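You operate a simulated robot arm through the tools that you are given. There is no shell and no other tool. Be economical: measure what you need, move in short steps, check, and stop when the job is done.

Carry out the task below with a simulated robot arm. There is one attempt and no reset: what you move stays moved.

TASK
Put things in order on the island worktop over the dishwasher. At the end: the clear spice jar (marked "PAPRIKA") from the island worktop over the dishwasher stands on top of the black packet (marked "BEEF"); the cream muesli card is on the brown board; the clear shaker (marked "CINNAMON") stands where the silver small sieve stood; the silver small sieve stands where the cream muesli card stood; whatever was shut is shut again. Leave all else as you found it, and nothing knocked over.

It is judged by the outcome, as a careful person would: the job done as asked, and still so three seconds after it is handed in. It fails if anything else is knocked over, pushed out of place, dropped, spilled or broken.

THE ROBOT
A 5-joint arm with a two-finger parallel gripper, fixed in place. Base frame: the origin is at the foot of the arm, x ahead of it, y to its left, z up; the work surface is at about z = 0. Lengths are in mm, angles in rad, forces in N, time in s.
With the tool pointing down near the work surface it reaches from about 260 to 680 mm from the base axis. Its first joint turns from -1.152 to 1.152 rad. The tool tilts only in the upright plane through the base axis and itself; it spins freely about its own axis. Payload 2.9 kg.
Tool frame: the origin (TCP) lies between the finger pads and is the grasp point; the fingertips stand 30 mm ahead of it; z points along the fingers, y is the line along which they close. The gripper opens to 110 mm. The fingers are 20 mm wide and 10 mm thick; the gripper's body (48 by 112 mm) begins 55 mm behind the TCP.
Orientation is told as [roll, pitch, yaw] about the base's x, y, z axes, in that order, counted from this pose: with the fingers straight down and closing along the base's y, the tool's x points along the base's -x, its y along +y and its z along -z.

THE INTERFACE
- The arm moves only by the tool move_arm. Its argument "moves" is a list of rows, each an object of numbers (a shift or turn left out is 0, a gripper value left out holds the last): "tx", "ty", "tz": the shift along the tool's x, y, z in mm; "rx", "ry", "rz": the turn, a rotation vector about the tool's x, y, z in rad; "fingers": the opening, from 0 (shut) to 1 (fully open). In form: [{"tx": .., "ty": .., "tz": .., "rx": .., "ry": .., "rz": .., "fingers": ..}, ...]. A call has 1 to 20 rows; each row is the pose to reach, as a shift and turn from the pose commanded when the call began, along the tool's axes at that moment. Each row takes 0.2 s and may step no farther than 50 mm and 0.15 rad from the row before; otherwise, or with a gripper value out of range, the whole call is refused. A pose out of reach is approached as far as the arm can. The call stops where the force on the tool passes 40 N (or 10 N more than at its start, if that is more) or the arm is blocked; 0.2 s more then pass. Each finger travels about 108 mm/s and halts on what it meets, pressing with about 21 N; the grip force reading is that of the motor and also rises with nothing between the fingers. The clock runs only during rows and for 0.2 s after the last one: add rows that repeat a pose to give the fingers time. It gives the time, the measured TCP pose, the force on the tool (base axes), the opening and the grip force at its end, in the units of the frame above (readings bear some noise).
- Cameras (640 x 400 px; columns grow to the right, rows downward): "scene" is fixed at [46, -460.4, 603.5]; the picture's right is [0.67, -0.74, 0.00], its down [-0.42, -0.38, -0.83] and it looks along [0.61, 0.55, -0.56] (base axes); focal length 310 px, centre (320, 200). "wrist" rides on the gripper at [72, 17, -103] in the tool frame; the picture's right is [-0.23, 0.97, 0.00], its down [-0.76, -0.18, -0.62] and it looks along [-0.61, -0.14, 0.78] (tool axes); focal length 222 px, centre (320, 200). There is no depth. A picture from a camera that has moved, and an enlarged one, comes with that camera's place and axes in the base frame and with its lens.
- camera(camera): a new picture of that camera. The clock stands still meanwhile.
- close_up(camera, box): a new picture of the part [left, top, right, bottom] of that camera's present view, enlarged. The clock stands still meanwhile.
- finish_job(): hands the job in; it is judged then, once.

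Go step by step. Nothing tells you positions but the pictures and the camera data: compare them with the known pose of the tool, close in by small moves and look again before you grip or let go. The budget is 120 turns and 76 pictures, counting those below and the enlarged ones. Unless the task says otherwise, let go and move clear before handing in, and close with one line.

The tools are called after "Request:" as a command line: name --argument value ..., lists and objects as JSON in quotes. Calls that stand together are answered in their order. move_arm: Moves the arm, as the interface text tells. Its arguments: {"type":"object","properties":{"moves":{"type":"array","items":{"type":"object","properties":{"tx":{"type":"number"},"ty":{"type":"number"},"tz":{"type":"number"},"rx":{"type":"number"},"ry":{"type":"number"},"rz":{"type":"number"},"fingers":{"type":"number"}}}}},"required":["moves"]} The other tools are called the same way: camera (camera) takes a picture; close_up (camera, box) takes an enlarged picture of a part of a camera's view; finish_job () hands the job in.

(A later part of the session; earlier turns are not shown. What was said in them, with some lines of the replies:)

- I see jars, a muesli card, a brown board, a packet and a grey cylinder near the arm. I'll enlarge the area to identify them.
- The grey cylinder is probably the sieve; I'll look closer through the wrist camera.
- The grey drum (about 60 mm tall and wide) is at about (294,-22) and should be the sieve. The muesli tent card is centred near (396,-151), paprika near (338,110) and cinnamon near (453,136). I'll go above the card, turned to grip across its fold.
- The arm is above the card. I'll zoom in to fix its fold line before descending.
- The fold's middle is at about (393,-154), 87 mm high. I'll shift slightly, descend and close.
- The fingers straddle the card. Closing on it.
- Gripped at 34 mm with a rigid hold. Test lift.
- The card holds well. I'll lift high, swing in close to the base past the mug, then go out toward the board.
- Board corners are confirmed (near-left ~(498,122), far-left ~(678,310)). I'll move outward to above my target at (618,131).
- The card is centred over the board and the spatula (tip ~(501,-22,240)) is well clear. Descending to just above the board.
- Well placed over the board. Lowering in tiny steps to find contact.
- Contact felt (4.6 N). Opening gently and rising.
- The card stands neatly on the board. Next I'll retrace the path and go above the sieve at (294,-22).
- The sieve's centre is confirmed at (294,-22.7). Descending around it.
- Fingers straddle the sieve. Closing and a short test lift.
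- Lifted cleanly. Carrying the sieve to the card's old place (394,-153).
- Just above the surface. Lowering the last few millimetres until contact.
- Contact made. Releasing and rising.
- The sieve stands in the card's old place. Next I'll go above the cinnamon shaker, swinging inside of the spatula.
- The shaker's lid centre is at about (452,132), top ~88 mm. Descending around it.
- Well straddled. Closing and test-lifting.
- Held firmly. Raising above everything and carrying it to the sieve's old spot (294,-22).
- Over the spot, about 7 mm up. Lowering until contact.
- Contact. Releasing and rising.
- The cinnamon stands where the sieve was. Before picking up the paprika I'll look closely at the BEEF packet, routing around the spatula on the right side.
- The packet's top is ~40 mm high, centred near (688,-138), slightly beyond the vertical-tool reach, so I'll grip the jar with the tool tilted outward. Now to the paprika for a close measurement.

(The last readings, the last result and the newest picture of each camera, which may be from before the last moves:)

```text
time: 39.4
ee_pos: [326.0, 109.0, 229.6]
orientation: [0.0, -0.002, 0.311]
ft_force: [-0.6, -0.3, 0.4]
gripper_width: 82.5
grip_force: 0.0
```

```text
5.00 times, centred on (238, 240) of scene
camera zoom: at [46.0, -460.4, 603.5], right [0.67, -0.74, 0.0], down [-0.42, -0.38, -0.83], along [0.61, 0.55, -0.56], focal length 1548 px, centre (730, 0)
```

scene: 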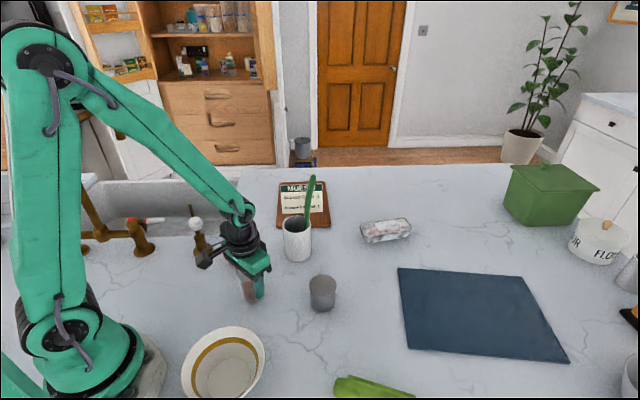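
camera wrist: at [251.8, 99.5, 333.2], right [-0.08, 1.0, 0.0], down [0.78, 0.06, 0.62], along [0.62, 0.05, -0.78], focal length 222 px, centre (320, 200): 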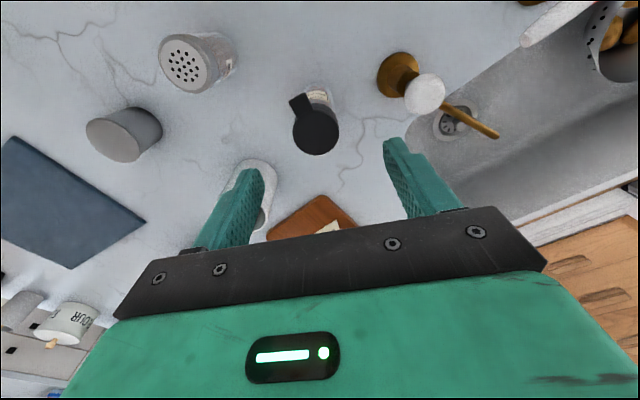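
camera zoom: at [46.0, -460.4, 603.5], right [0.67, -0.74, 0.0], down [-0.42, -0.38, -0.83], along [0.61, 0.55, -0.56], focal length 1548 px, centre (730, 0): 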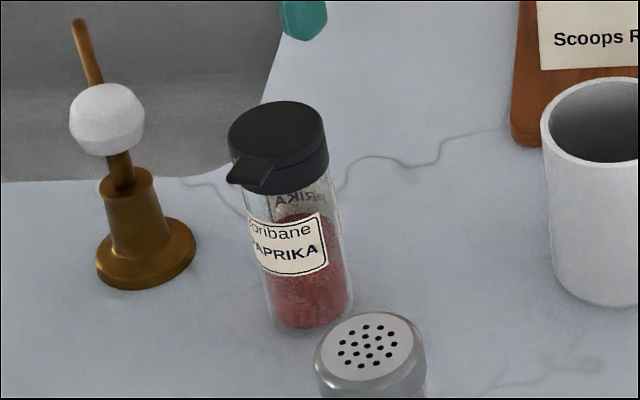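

Paprika is at about (338,104), lid top ~116 mm. I'll tilt the tool outward by 0.25 rad above it.

Request:
move_arm --moves '[{"tx": -5, "ty": -4, "tz": 15, "ry": -0.12}, {"tx": -10.2, "ty": -7.5, "tz": 20, "ry": -0.25}, {"tx": -10.2, "ty": -7.5, "tz": 20, "ry": -0.25}]'

Request:
camera --camera "wrist"

Request:
close_up --camera "scene" --box '[170, 140, 330, 280]'

```text
time: 40.2
ee_pos: [339.2, 100.8, 210.0]
orientation: [-0.006, -0.251, 0.31]
ft_force: [-0.3, 0.0, -0.2]
gripper_width: 82.5
grip_force: 0.1
```

```text
30 pictures are left
camera wrist: at [241.6, 86.8, 292.2], right [-0.09, 0.99, 0.05], down [0.61, 0.01, 0.79], along [0.79, 0.1, -0.61], focal length 222 px, centre (320, 200)
```

wrist: 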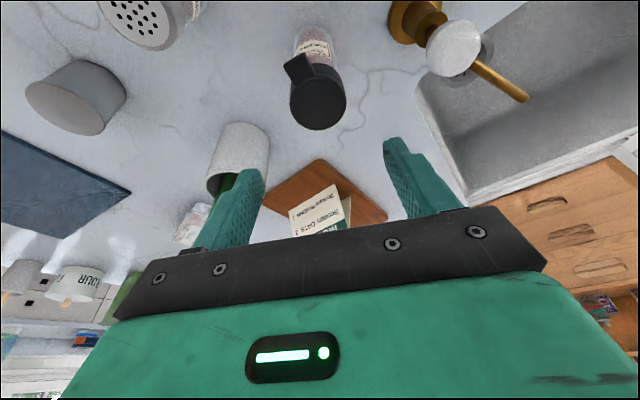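

```text
2.86 times, centred on (250, 210) of scene
camera zoom: at [46.0, -460.4, 603.5], right [0.67, -0.74, 0.0], down [-0.42, -0.38, -0.83], along [0.61, 0.55, -0.56], focal length 885 px, centre (520, 171)
```

zoom: 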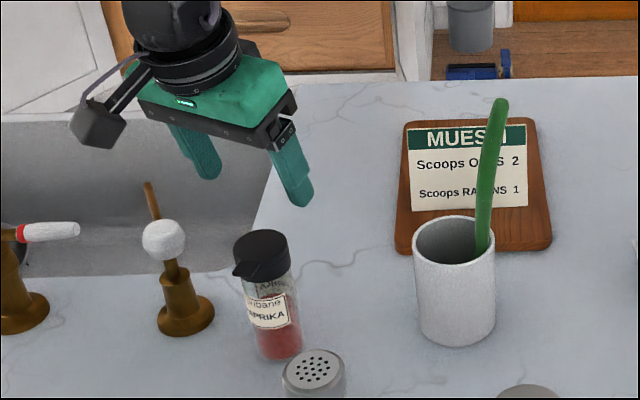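

Lid centre refined to (337,103). Descending straight down (in base frame) with the tilted gripper, half way first then fully.

Request:
move_arm --moves '[{"tx": 9.5, "ty": 3.2, "tz": 32}, {"tx": 18, "ty": 3.2, "tz": 65}, {"tx": 26, "ty": 3.2, "tz": 97}, {"tx": 34.4, "ty": 3.2, "tz": 129.5}, {"tx": 34.4, "ty": 3.2, "tz": 129.5}]'

Request:
camera --camera "wrist"

Request:
close_up --camera "scene" --box '[190, 180, 286, 280]'

```text
time: 41.4
ee_pos: [337.0, 105.1, 74.7]
orientation: [-0.002, -0.25, 0.312]
ft_force: [-2.2, 0.2, 7.0]
gripper_width: 82.3
grip_force: 0.1
```

```text
28 pictures are left
camera wrist: at [240.1, 90.5, 158.1], right [-0.09, 0.99, 0.05], down [0.61, 0.01, 0.79], along [0.79, 0.1, -0.61], focal length 222 px, centre (320, 200)
```

wrist: 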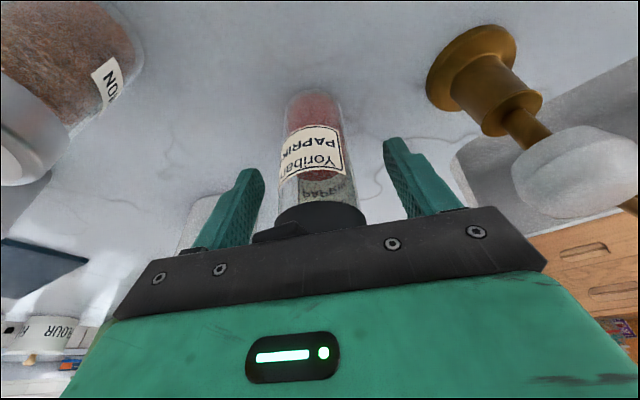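

```text
4.00 times, centred on (238, 230) of scene
camera zoom: at [46.0, -460.4, 603.5], right [0.67, -0.74, 0.0], down [-0.42, -0.38, -0.83], along [0.61, 0.55, -0.56], focal length 1239 px, centre (648, 80)
```

zoom: 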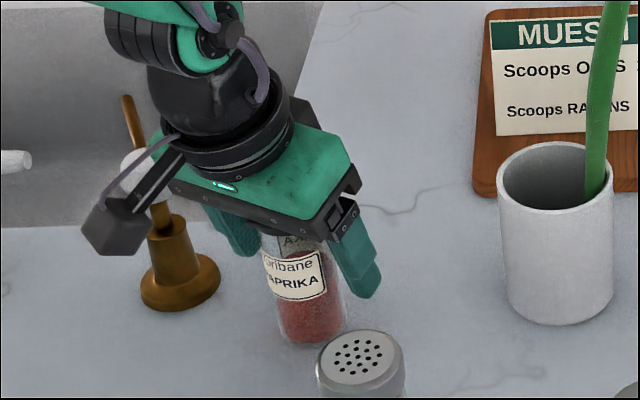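

A 7 N upward force means the gripper body touches the lid; I'll back up 6 mm before closing.

Request:
move_arm --moves '[{"tx": -0.7, "tz": -2.9}, {"tx": -1.5, "tz": -5.8}, {"tx": -1.5, "tz": -5.8}]'

Request:
close_up --camera "wrist" --box '[200, 60, 460, 240]'

```text
time: 42.2
ee_pos: [337.0, 104.8, 80.3]
orientation: [-0.002, -0.249, 0.311]
ft_force: [-0.4, -1.1, 0.0]
gripper_width: 82.6
grip_force: 0.0
```

```text
2.22 times, centred on (330, 150) of wrist
camera zoom: at [239.5, 89.9, 164.3], right [-0.09, 0.99, 0.05], down [0.61, 0.01, 0.79], along [0.79, 0.1, -0.61], focal length 494 px, centre (298, 311)
```

zoom: 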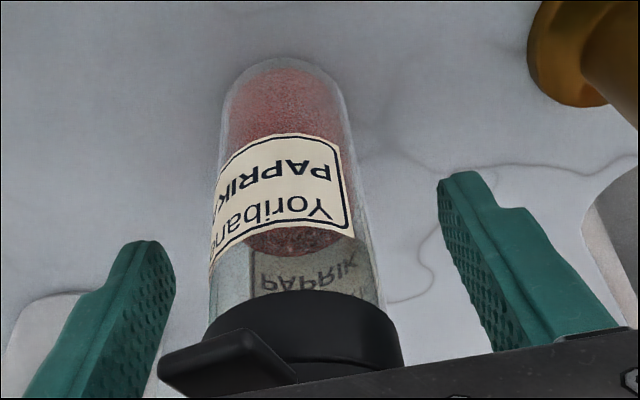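

Clear now. Closing slowly.

Request:
move_arm --moves '[{"fingers": 0.65}, {"fingers": 0.57}, {"fingers": 0.5}, {"fingers": 0.45}, {"fingers": 0.4}, {"fingers": 0.35}, {"fingers": 0.25}, {"fingers": 0.25}, {"fingers": 0.25}]'

Request:
close_up --camera "scene" --box '[190, 180, 286, 280]'

Request:
close_up --camera "wrist" --box '[200, 60, 460, 240]'

```text
time: 44.2
ee_pos: [337.2, 104.3, 80.5]
orientation: [-0.001, -0.249, 0.31]
ft_force: [0.5, -1.0, 0.1]
gripper_width: 45.4
grip_force: 20.8
```

```text
4.00 times, centred on (238, 230) of scene
camera zoom: at [46.0, -460.4, 603.5], right [0.67, -0.74, 0.0], down [-0.42, -0.38, -0.83], along [0.61, 0.55, -0.56], focal length 1239 px, centre (648, 80)
```

zoom: 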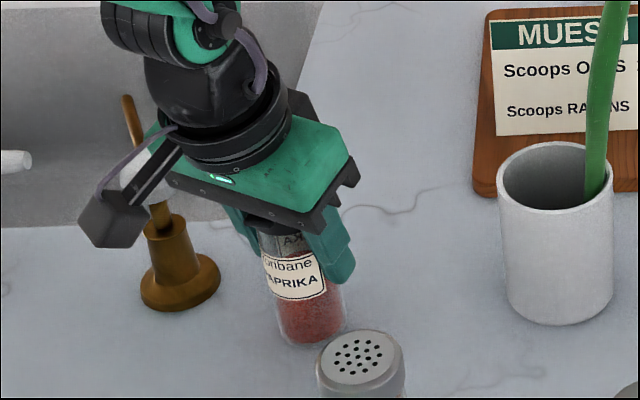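

```text
2.22 times, centred on (330, 150) of wrist
camera zoom: at [239.5, 89.9, 164.2], right [-0.09, 0.99, 0.05], down [0.61, 0.01, 0.79], along [0.79, 0.1, -0.61], focal length 494 px, centre (298, 311)
```

zoom: 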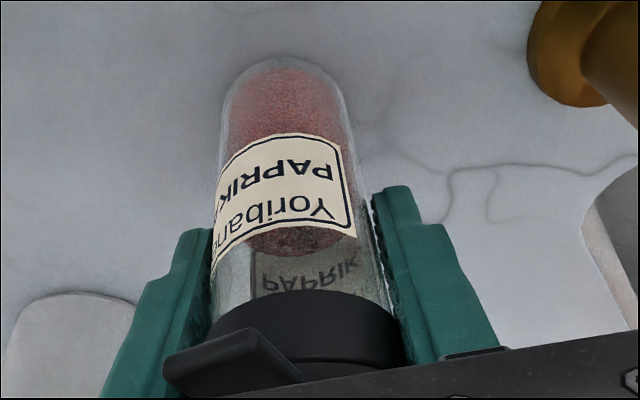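

Gripped at the lid (45 mm). Test lift of 20 mm vertically.

Request:
move_arm --moves '[{"tx": -1.5, "tz": -5.8}, {"tx": -3, "tz": -11.6}, {"tx": -4.9, "tz": -19.4}, {"tx": -4.9, "tz": -19.4}]'

Request:
close_up --camera "scene" --box '[190, 180, 286, 280]'

```text
time: 45.2
ee_pos: [337.6, 103.5, 101.1]
orientation: [-0.003, -0.248, 0.311]
ft_force: [-0.5, 0.9, -1.5]
gripper_width: 45.1
grip_force: 21.0
```

```text
4.00 times, centred on (238, 230) of scene
camera zoom: at [46.0, -460.4, 603.5], right [0.67, -0.74, 0.0], down [-0.42, -0.38, -0.83], along [0.61, 0.55, -0.56], focal length 1239 px, centre (648, 80)
```

zoom: 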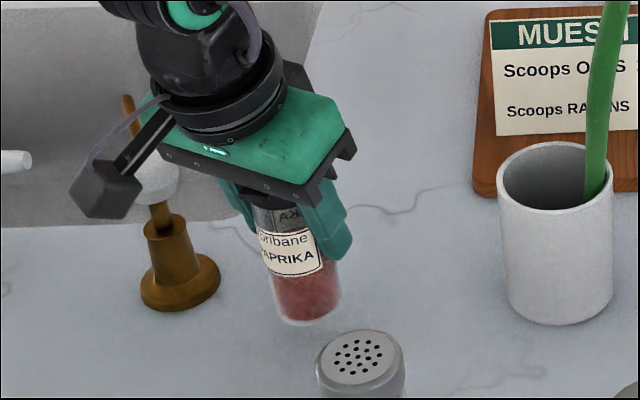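

Held upright. I'll raise it and swing round, keeping the tilt radial, staying right of the spatula, to just short of the packet.

Request:
move_arm --moves '[{"tx": -11.1, "tz": -43.6}, {"tx": -23.2, "tz": -91.1}, {"tx": -16.3, "ty": -38.6, "tz": -92.8, "rx": 0.03, "rz": 0.119}, {"tx": -4.5, "ty": -76.7, "tz": -95.9, "rx": 0.059, "rz": 0.231}, {"tx": 10.1, "ty": -117, "tz": -99.6, "rx": 0.09, "rz": 0.353}, {"tx": 8.7, "ty": -161.6, "tz": -99.3, "rx": 0.118, "rz": 0.463}, {"tx": 2, "ty": -205.8, "tz": -97.6, "rx": 0.141, "rz": 0.554}, {"tx": -12.2, "ty": -242, "tz": -94, "rx": 0.154, "rz": 0.606}, {"tx": -43.7, "ty": -271.3, "tz": -85.9, "rx": 0.157, "rz": 0.616}, {"tx": -84.1, "ty": -288.8, "tz": -75.6, "rx": 0.152, "rz": 0.596}, {"tx": -126.1, "ty": -300.7, "tz": -64.9, "rx": 0.145, "rz": 0.569}, {"tx": -169.2, "ty": -309.6, "tz": -54, "rx": 0.138, "rz": 0.541}, {"tx": -208.2, "ty": -315.2, "tz": -44.1, "rx": 0.131, "rz": 0.516}, {"tx": -208.2, "ty": -315.2, "tz": -44.1, "rx": 0.131, "rz": 0.516}]'

Request:
camera --camera "scene"

Request:
camera --camera "wrist"

```text
time: 48.2
ee_pos: [614.7, -137.0, 193.9]
orientation: [0.001, -0.251, -0.224]
ft_force: [0.2, -0.4, -1.0]
gripper_width: 45.2
grip_force: 21.2
```

```text
22 pictures are left
```

scene: 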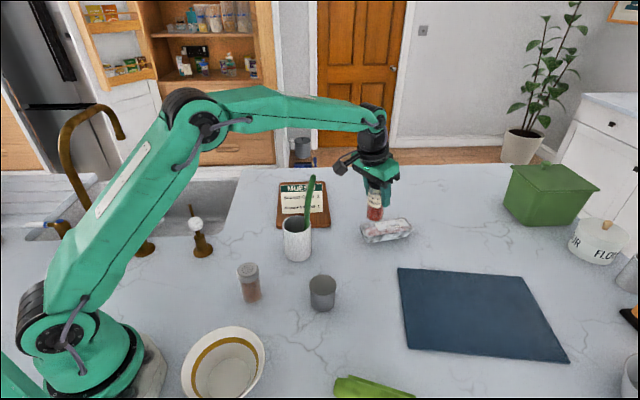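

```text
21 pictures are left
camera wrist: at [524.3, -101.1, 278.0], right [0.43, 0.9, 0.06], down [0.53, -0.3, 0.79], along [0.73, -0.31, -0.61], focal length 222 px, centre (320, 200)
```

wrist: 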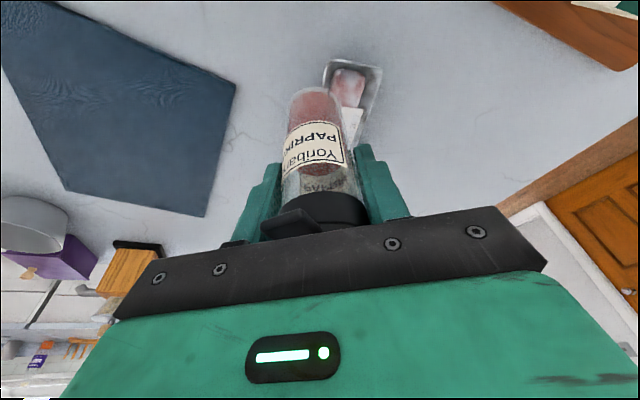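

The packet position is confirmed (corners match a 40 mm top, centre ~(687,-138)). Moving over it with the jar's bottom ~15 mm above.

Request:
move_arm --moves '[{"tx": -16.7, "ty": 5.7, "tz": 24.9, "rx": -0.002, "rz": -0.008}, {"tx": -33.3, "ty": 11.4, "tz": 49.8, "rx": -0.004, "rz": -0.016}, {"tx": -50, "ty": 17.1, "tz": 74.7, "rx": -0.006, "rz": -0.0236}, {"tx": -50, "ty": 17.1, "tz": 74.7, "rx": -0.006, "rz": -0.0236}]'

Request:
close_up --camera "scene" --box '[320, 150, 448, 250]'

Request:
camera --camera "wrist"

```text
time: 49.2
ee_pos: [684.2, -136.8, 135.8]
orientation: [-0.001, -0.249, -0.197]
ft_force: [-0.4, 0.3, -0.4]
gripper_width: 45.2
grip_force: 21.5
```

```text
4.00 times, centred on (384, 200) of scene
camera zoom: at [46.0, -460.4, 603.5], right [0.67, -0.74, 0.0], down [-0.42, -0.38, -0.83], along [0.61, 0.55, -0.56], focal length 1239 px, centre (64, 200)
```

zoom: 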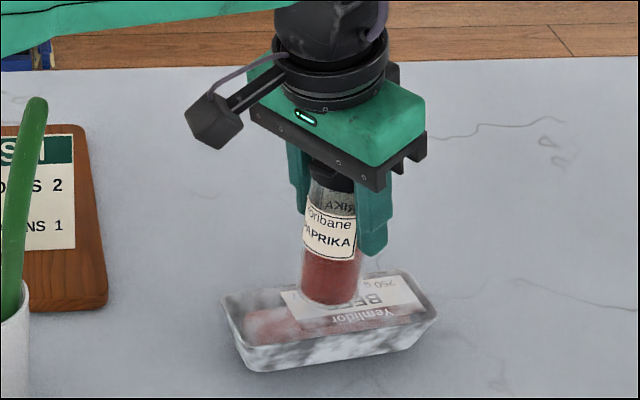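

```text
19 pictures are left
camera wrist: at [592.6, -102.1, 218.7], right [0.41, 0.91, 0.06], down [0.54, -0.29, 0.79], along [0.74, -0.29, -0.61], focal length 222 px, centre (320, 200)
```

wrist: 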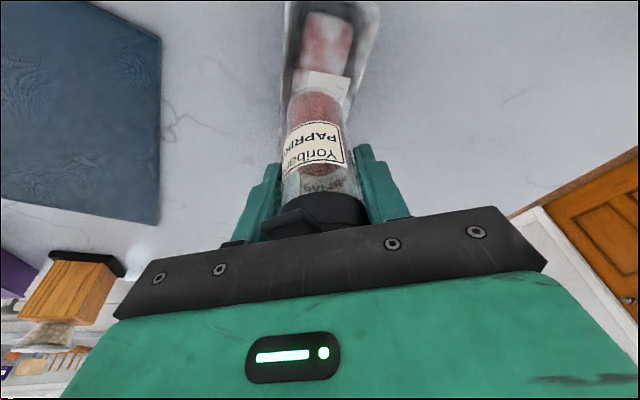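

Centred over the packet. Lowering 11 mm, then in fine steps.

Request:
move_arm --moves '[{"tx": 1.2, "tz": 4.8}, {"tx": 2, "tz": 7.8}, {"tx": 2.7, "tz": 10.7}, {"tx": 2.7, "tz": 10.7}]'

Request:
close_up --camera "scene" --box '[350, 185, 430, 250]'

```text
time: 50.2
ee_pos: [684.2, -136.3, 123.6]
orientation: [-0.001, -0.25, -0.197]
ft_force: [0.7, 0.0, 0.0]
gripper_width: 45.4
grip_force: 20.9
```

```text
6.15 times, centred on (390, 218) of scene
camera zoom: at [46.0, -460.4, 603.5], right [0.67, -0.74, 0.0], down [-0.42, -0.38, -0.83], along [0.61, 0.55, -0.56], focal length 1906 px, centre (-111, 92)
```

zoom: 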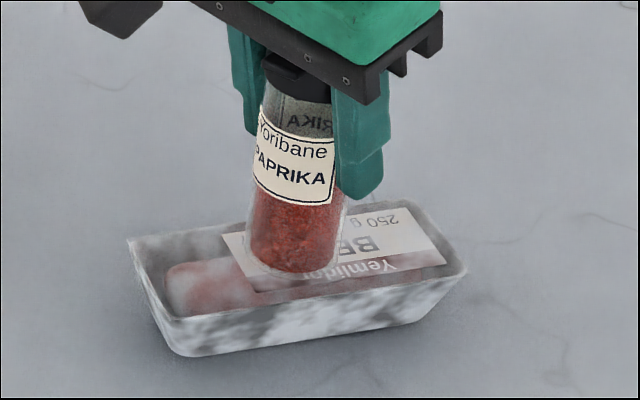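

Close to contact, nearly upright. Fine steps down.

Request:
move_arm --moves '[{"tx": 0.4, "tz": 1.5}, {"tx": 0.7, "tz": 2.9}, {"tx": 0.7, "tz": 2.9}]'

Request:
close_up --camera "scene" --box '[350, 185, 430, 250]'

```text
time: 51.0
ee_pos: [684.8, -133.8, 121.6]
orientation: [-0.001, -0.25, -0.197]
ft_force: [-0.3, -0.1, -2.1]
gripper_width: 45.2
grip_force: 21.5
```

```text
6.15 times, centred on (390, 218) of scene
camera zoom: at [46.0, -460.4, 603.5], right [0.67, -0.74, 0.0], down [-0.42, -0.38, -0.83], along [0.61, 0.55, -0.56], focal length 1906 px, centre (-111, 92)
```

zoom: 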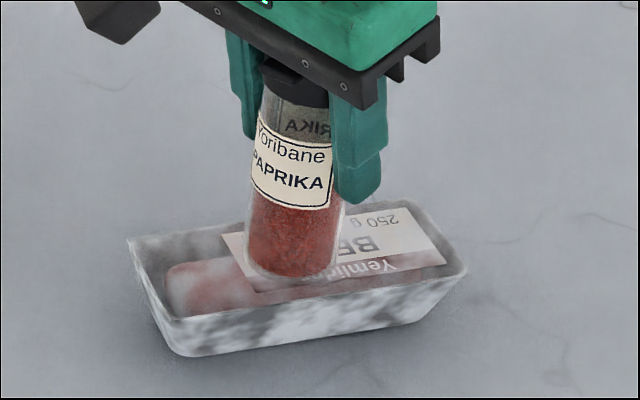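

No contact yet; continuing down in small steps.

Request:
move_arm --moves '[{"tx": 0.4, "tz": 1.5}, {"tx": 0.7, "tz": 2.9}, {"tx": 0.7, "tz": 2.9}]'

```text
time: 51.8
ee_pos: [686.0, -136.0, 120.3]
orientation: [0.0, -0.255, -0.198]
ft_force: [-0.6, 1.3, 13.9]
gripper_width: 45.5
grip_force: 20.8
```

Firm contact (14 N). Easing up 1 mm and looking before release.

Request:
move_arm --moves '[{"tx": -0.3, "tz": -1.2}, {"tx": -0.3, "tz": -1.2}]'

Request:
close_up --camera "scene" --box '[350, 185, 430, 250]'

```text
time: 52.4
ee_pos: [685.4, -135.2, 120.0]
orientation: [0.0, -0.251, -0.196]
ft_force: [3.6, 0.5, 11.3]
gripper_width: 45.1
grip_force: 20.8
```

```text
6.15 times, centred on (390, 218) of scene
camera zoom: at [45.9, -460.4, 603.5], right [0.67, -0.74, 0.0], down [-0.42, -0.38, -0.83], along [0.61, 0.55, -0.56], focal length 1906 px, centre (-111, 92)
```

zoom: 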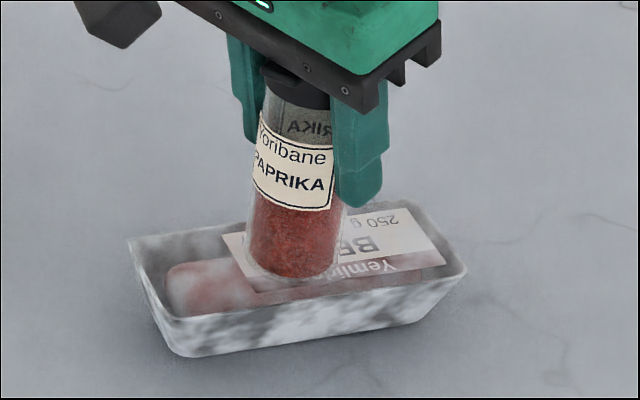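

Easing another millimetre.

Request:
move_arm --moves '[{"tx": -0.3, "tz": -1.2}, {"tx": -0.3, "tz": -1.2}]'

```text
time: 53.0
ee_pos: [683.1, -136.6, 119.9]
orientation: [0.001, -0.249, -0.197]
ft_force: [2.0, 0.0, 6.5]
gripper_width: 45.1
grip_force: 21.0
```

Light contact remains. Opening slowly.

Request:
move_arm --moves '[{"fingers": 0.45}, {"fingers": 0.52}, {"fingers": 0.6}, {"fingers": 0.7}, {"fingers": 0.75}, {"fingers": 0.75}]'

Request:
close_up --camera "scene" --box '[350, 185, 430, 250]'

Request:
camera --camera "wrist"

```text
time: 54.4
ee_pos: [683.6, -136.3, 121.6]
orientation: [0.0, -0.25, -0.197]
ft_force: [0.2, -0.4, -0.2]
gripper_width: 82.4
grip_force: 0.1
```

```text
6.15 times, centred on (390, 218) of scene
camera zoom: at [46.0, -460.4, 603.5], right [0.67, -0.74, 0.0], down [-0.42, -0.38, -0.83], along [0.61, 0.55, -0.56], focal length 1906 px, centre (-111, 92)
```

zoom: 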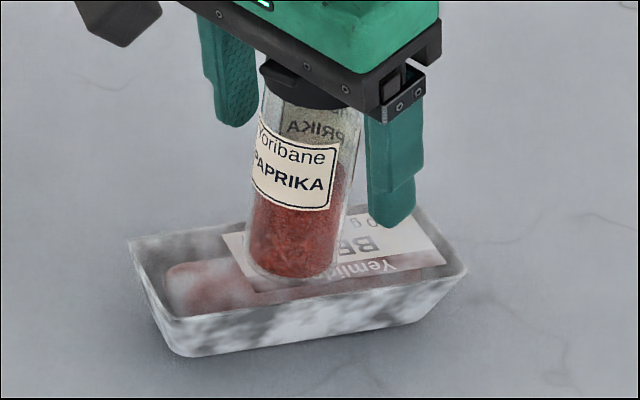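

```text
14 pictures are left
camera wrist: at [592.4, -102.1, 203.5], right [0.41, 0.91, 0.06], down [0.54, -0.29, 0.79], along [0.74, -0.29, -0.61], focal length 222 px, centre (320, 200)
```

wrist: 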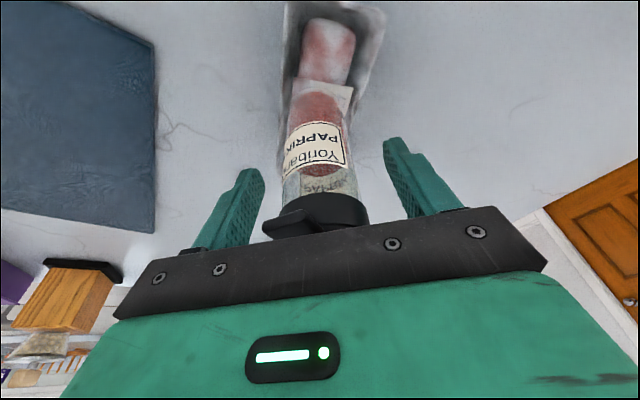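

The jar stands on the packet by itself. Backing off along the tool axis.

Request:
move_arm --moves '[{"tz": -10}, {"tz": -25}, {"tz": -50}, {"tz": -80}, {"tz": -110}, {"tz": -110}]'

Request:
camera --camera "scene"

Request:
close_up --camera "scene" --box '[350, 175, 430, 250]'

```text
time: 55.8
ee_pos: [657.8, -129.6, 229.7]
orientation: [-0.001, -0.249, -0.197]
ft_force: [0.4, -0.2, -0.5]
gripper_width: 82.5
grip_force: 0.1
```

```text
13 pictures are left
```

scene: 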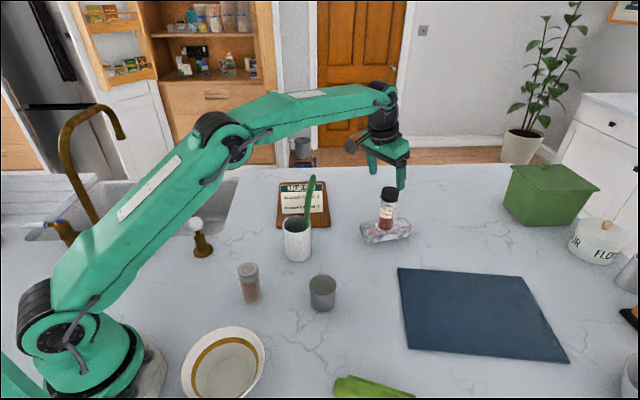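

```text
5.33 times, centred on (390, 212) of scene
camera zoom: at [46.0, -460.4, 603.5], right [0.67, -0.74, 0.0], down [-0.42, -0.38, -0.83], along [0.61, 0.55, -0.56], focal length 1652 px, centre (-53, 133)
```

zoom: 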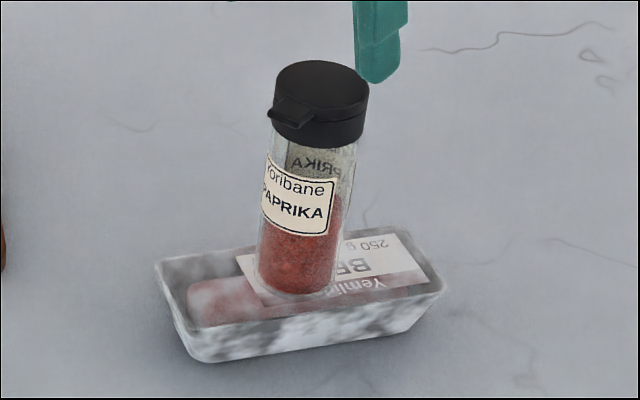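

Everything stands as asked. One more retreat to be well clear, then hand in.

Request:
move_arm --moves '[{"tz": -20}, {"tz": -40}, {"tz": -40}, {"tz": -40}, {"tz": -40}, {"tz": -40}]'

Request:
close_up --camera "scene" --box '[200, 160, 440, 320]'

```text
time: 57.2
ee_pos: [648.6, -127.2, 267.4]
orientation: [0.001, -0.249, -0.197]
ft_force: [-0.2, -1.0, -0.3]
gripper_width: 82.7
grip_force: 0.0
```

```text
2.50 times, centred on (320, 240) of scene
camera zoom: at [46.0, -460.4, 603.5], right [0.67, -0.74, 0.0], down [-0.42, -0.38, -0.83], along [0.61, 0.55, -0.56], focal length 774 px, centre (320, 100)
```

zoom: 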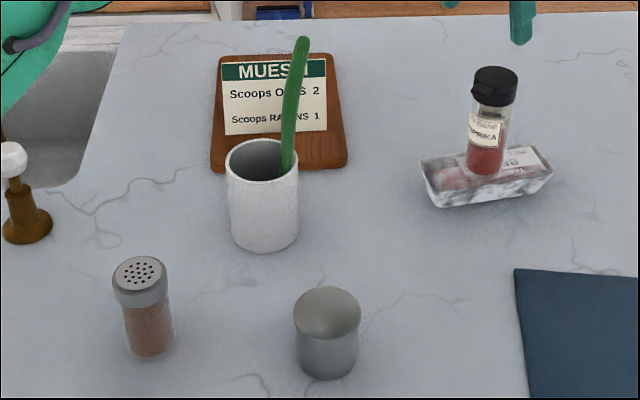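

The worktop matches the task, everything is upright and the arm is clear, so I'm handing it in.

Request:
finish_job

```text
The job is handed in.
```

The job is handed in: the paprika jar stands on the BEEF packet, the muesli card is on the brown board, the cinnamon shaker is where the sieve was, and the sieve is where the card was. I took the plain grey drum to be the silver small sieve. Nothing was knocked over, and nothing had to be opened.
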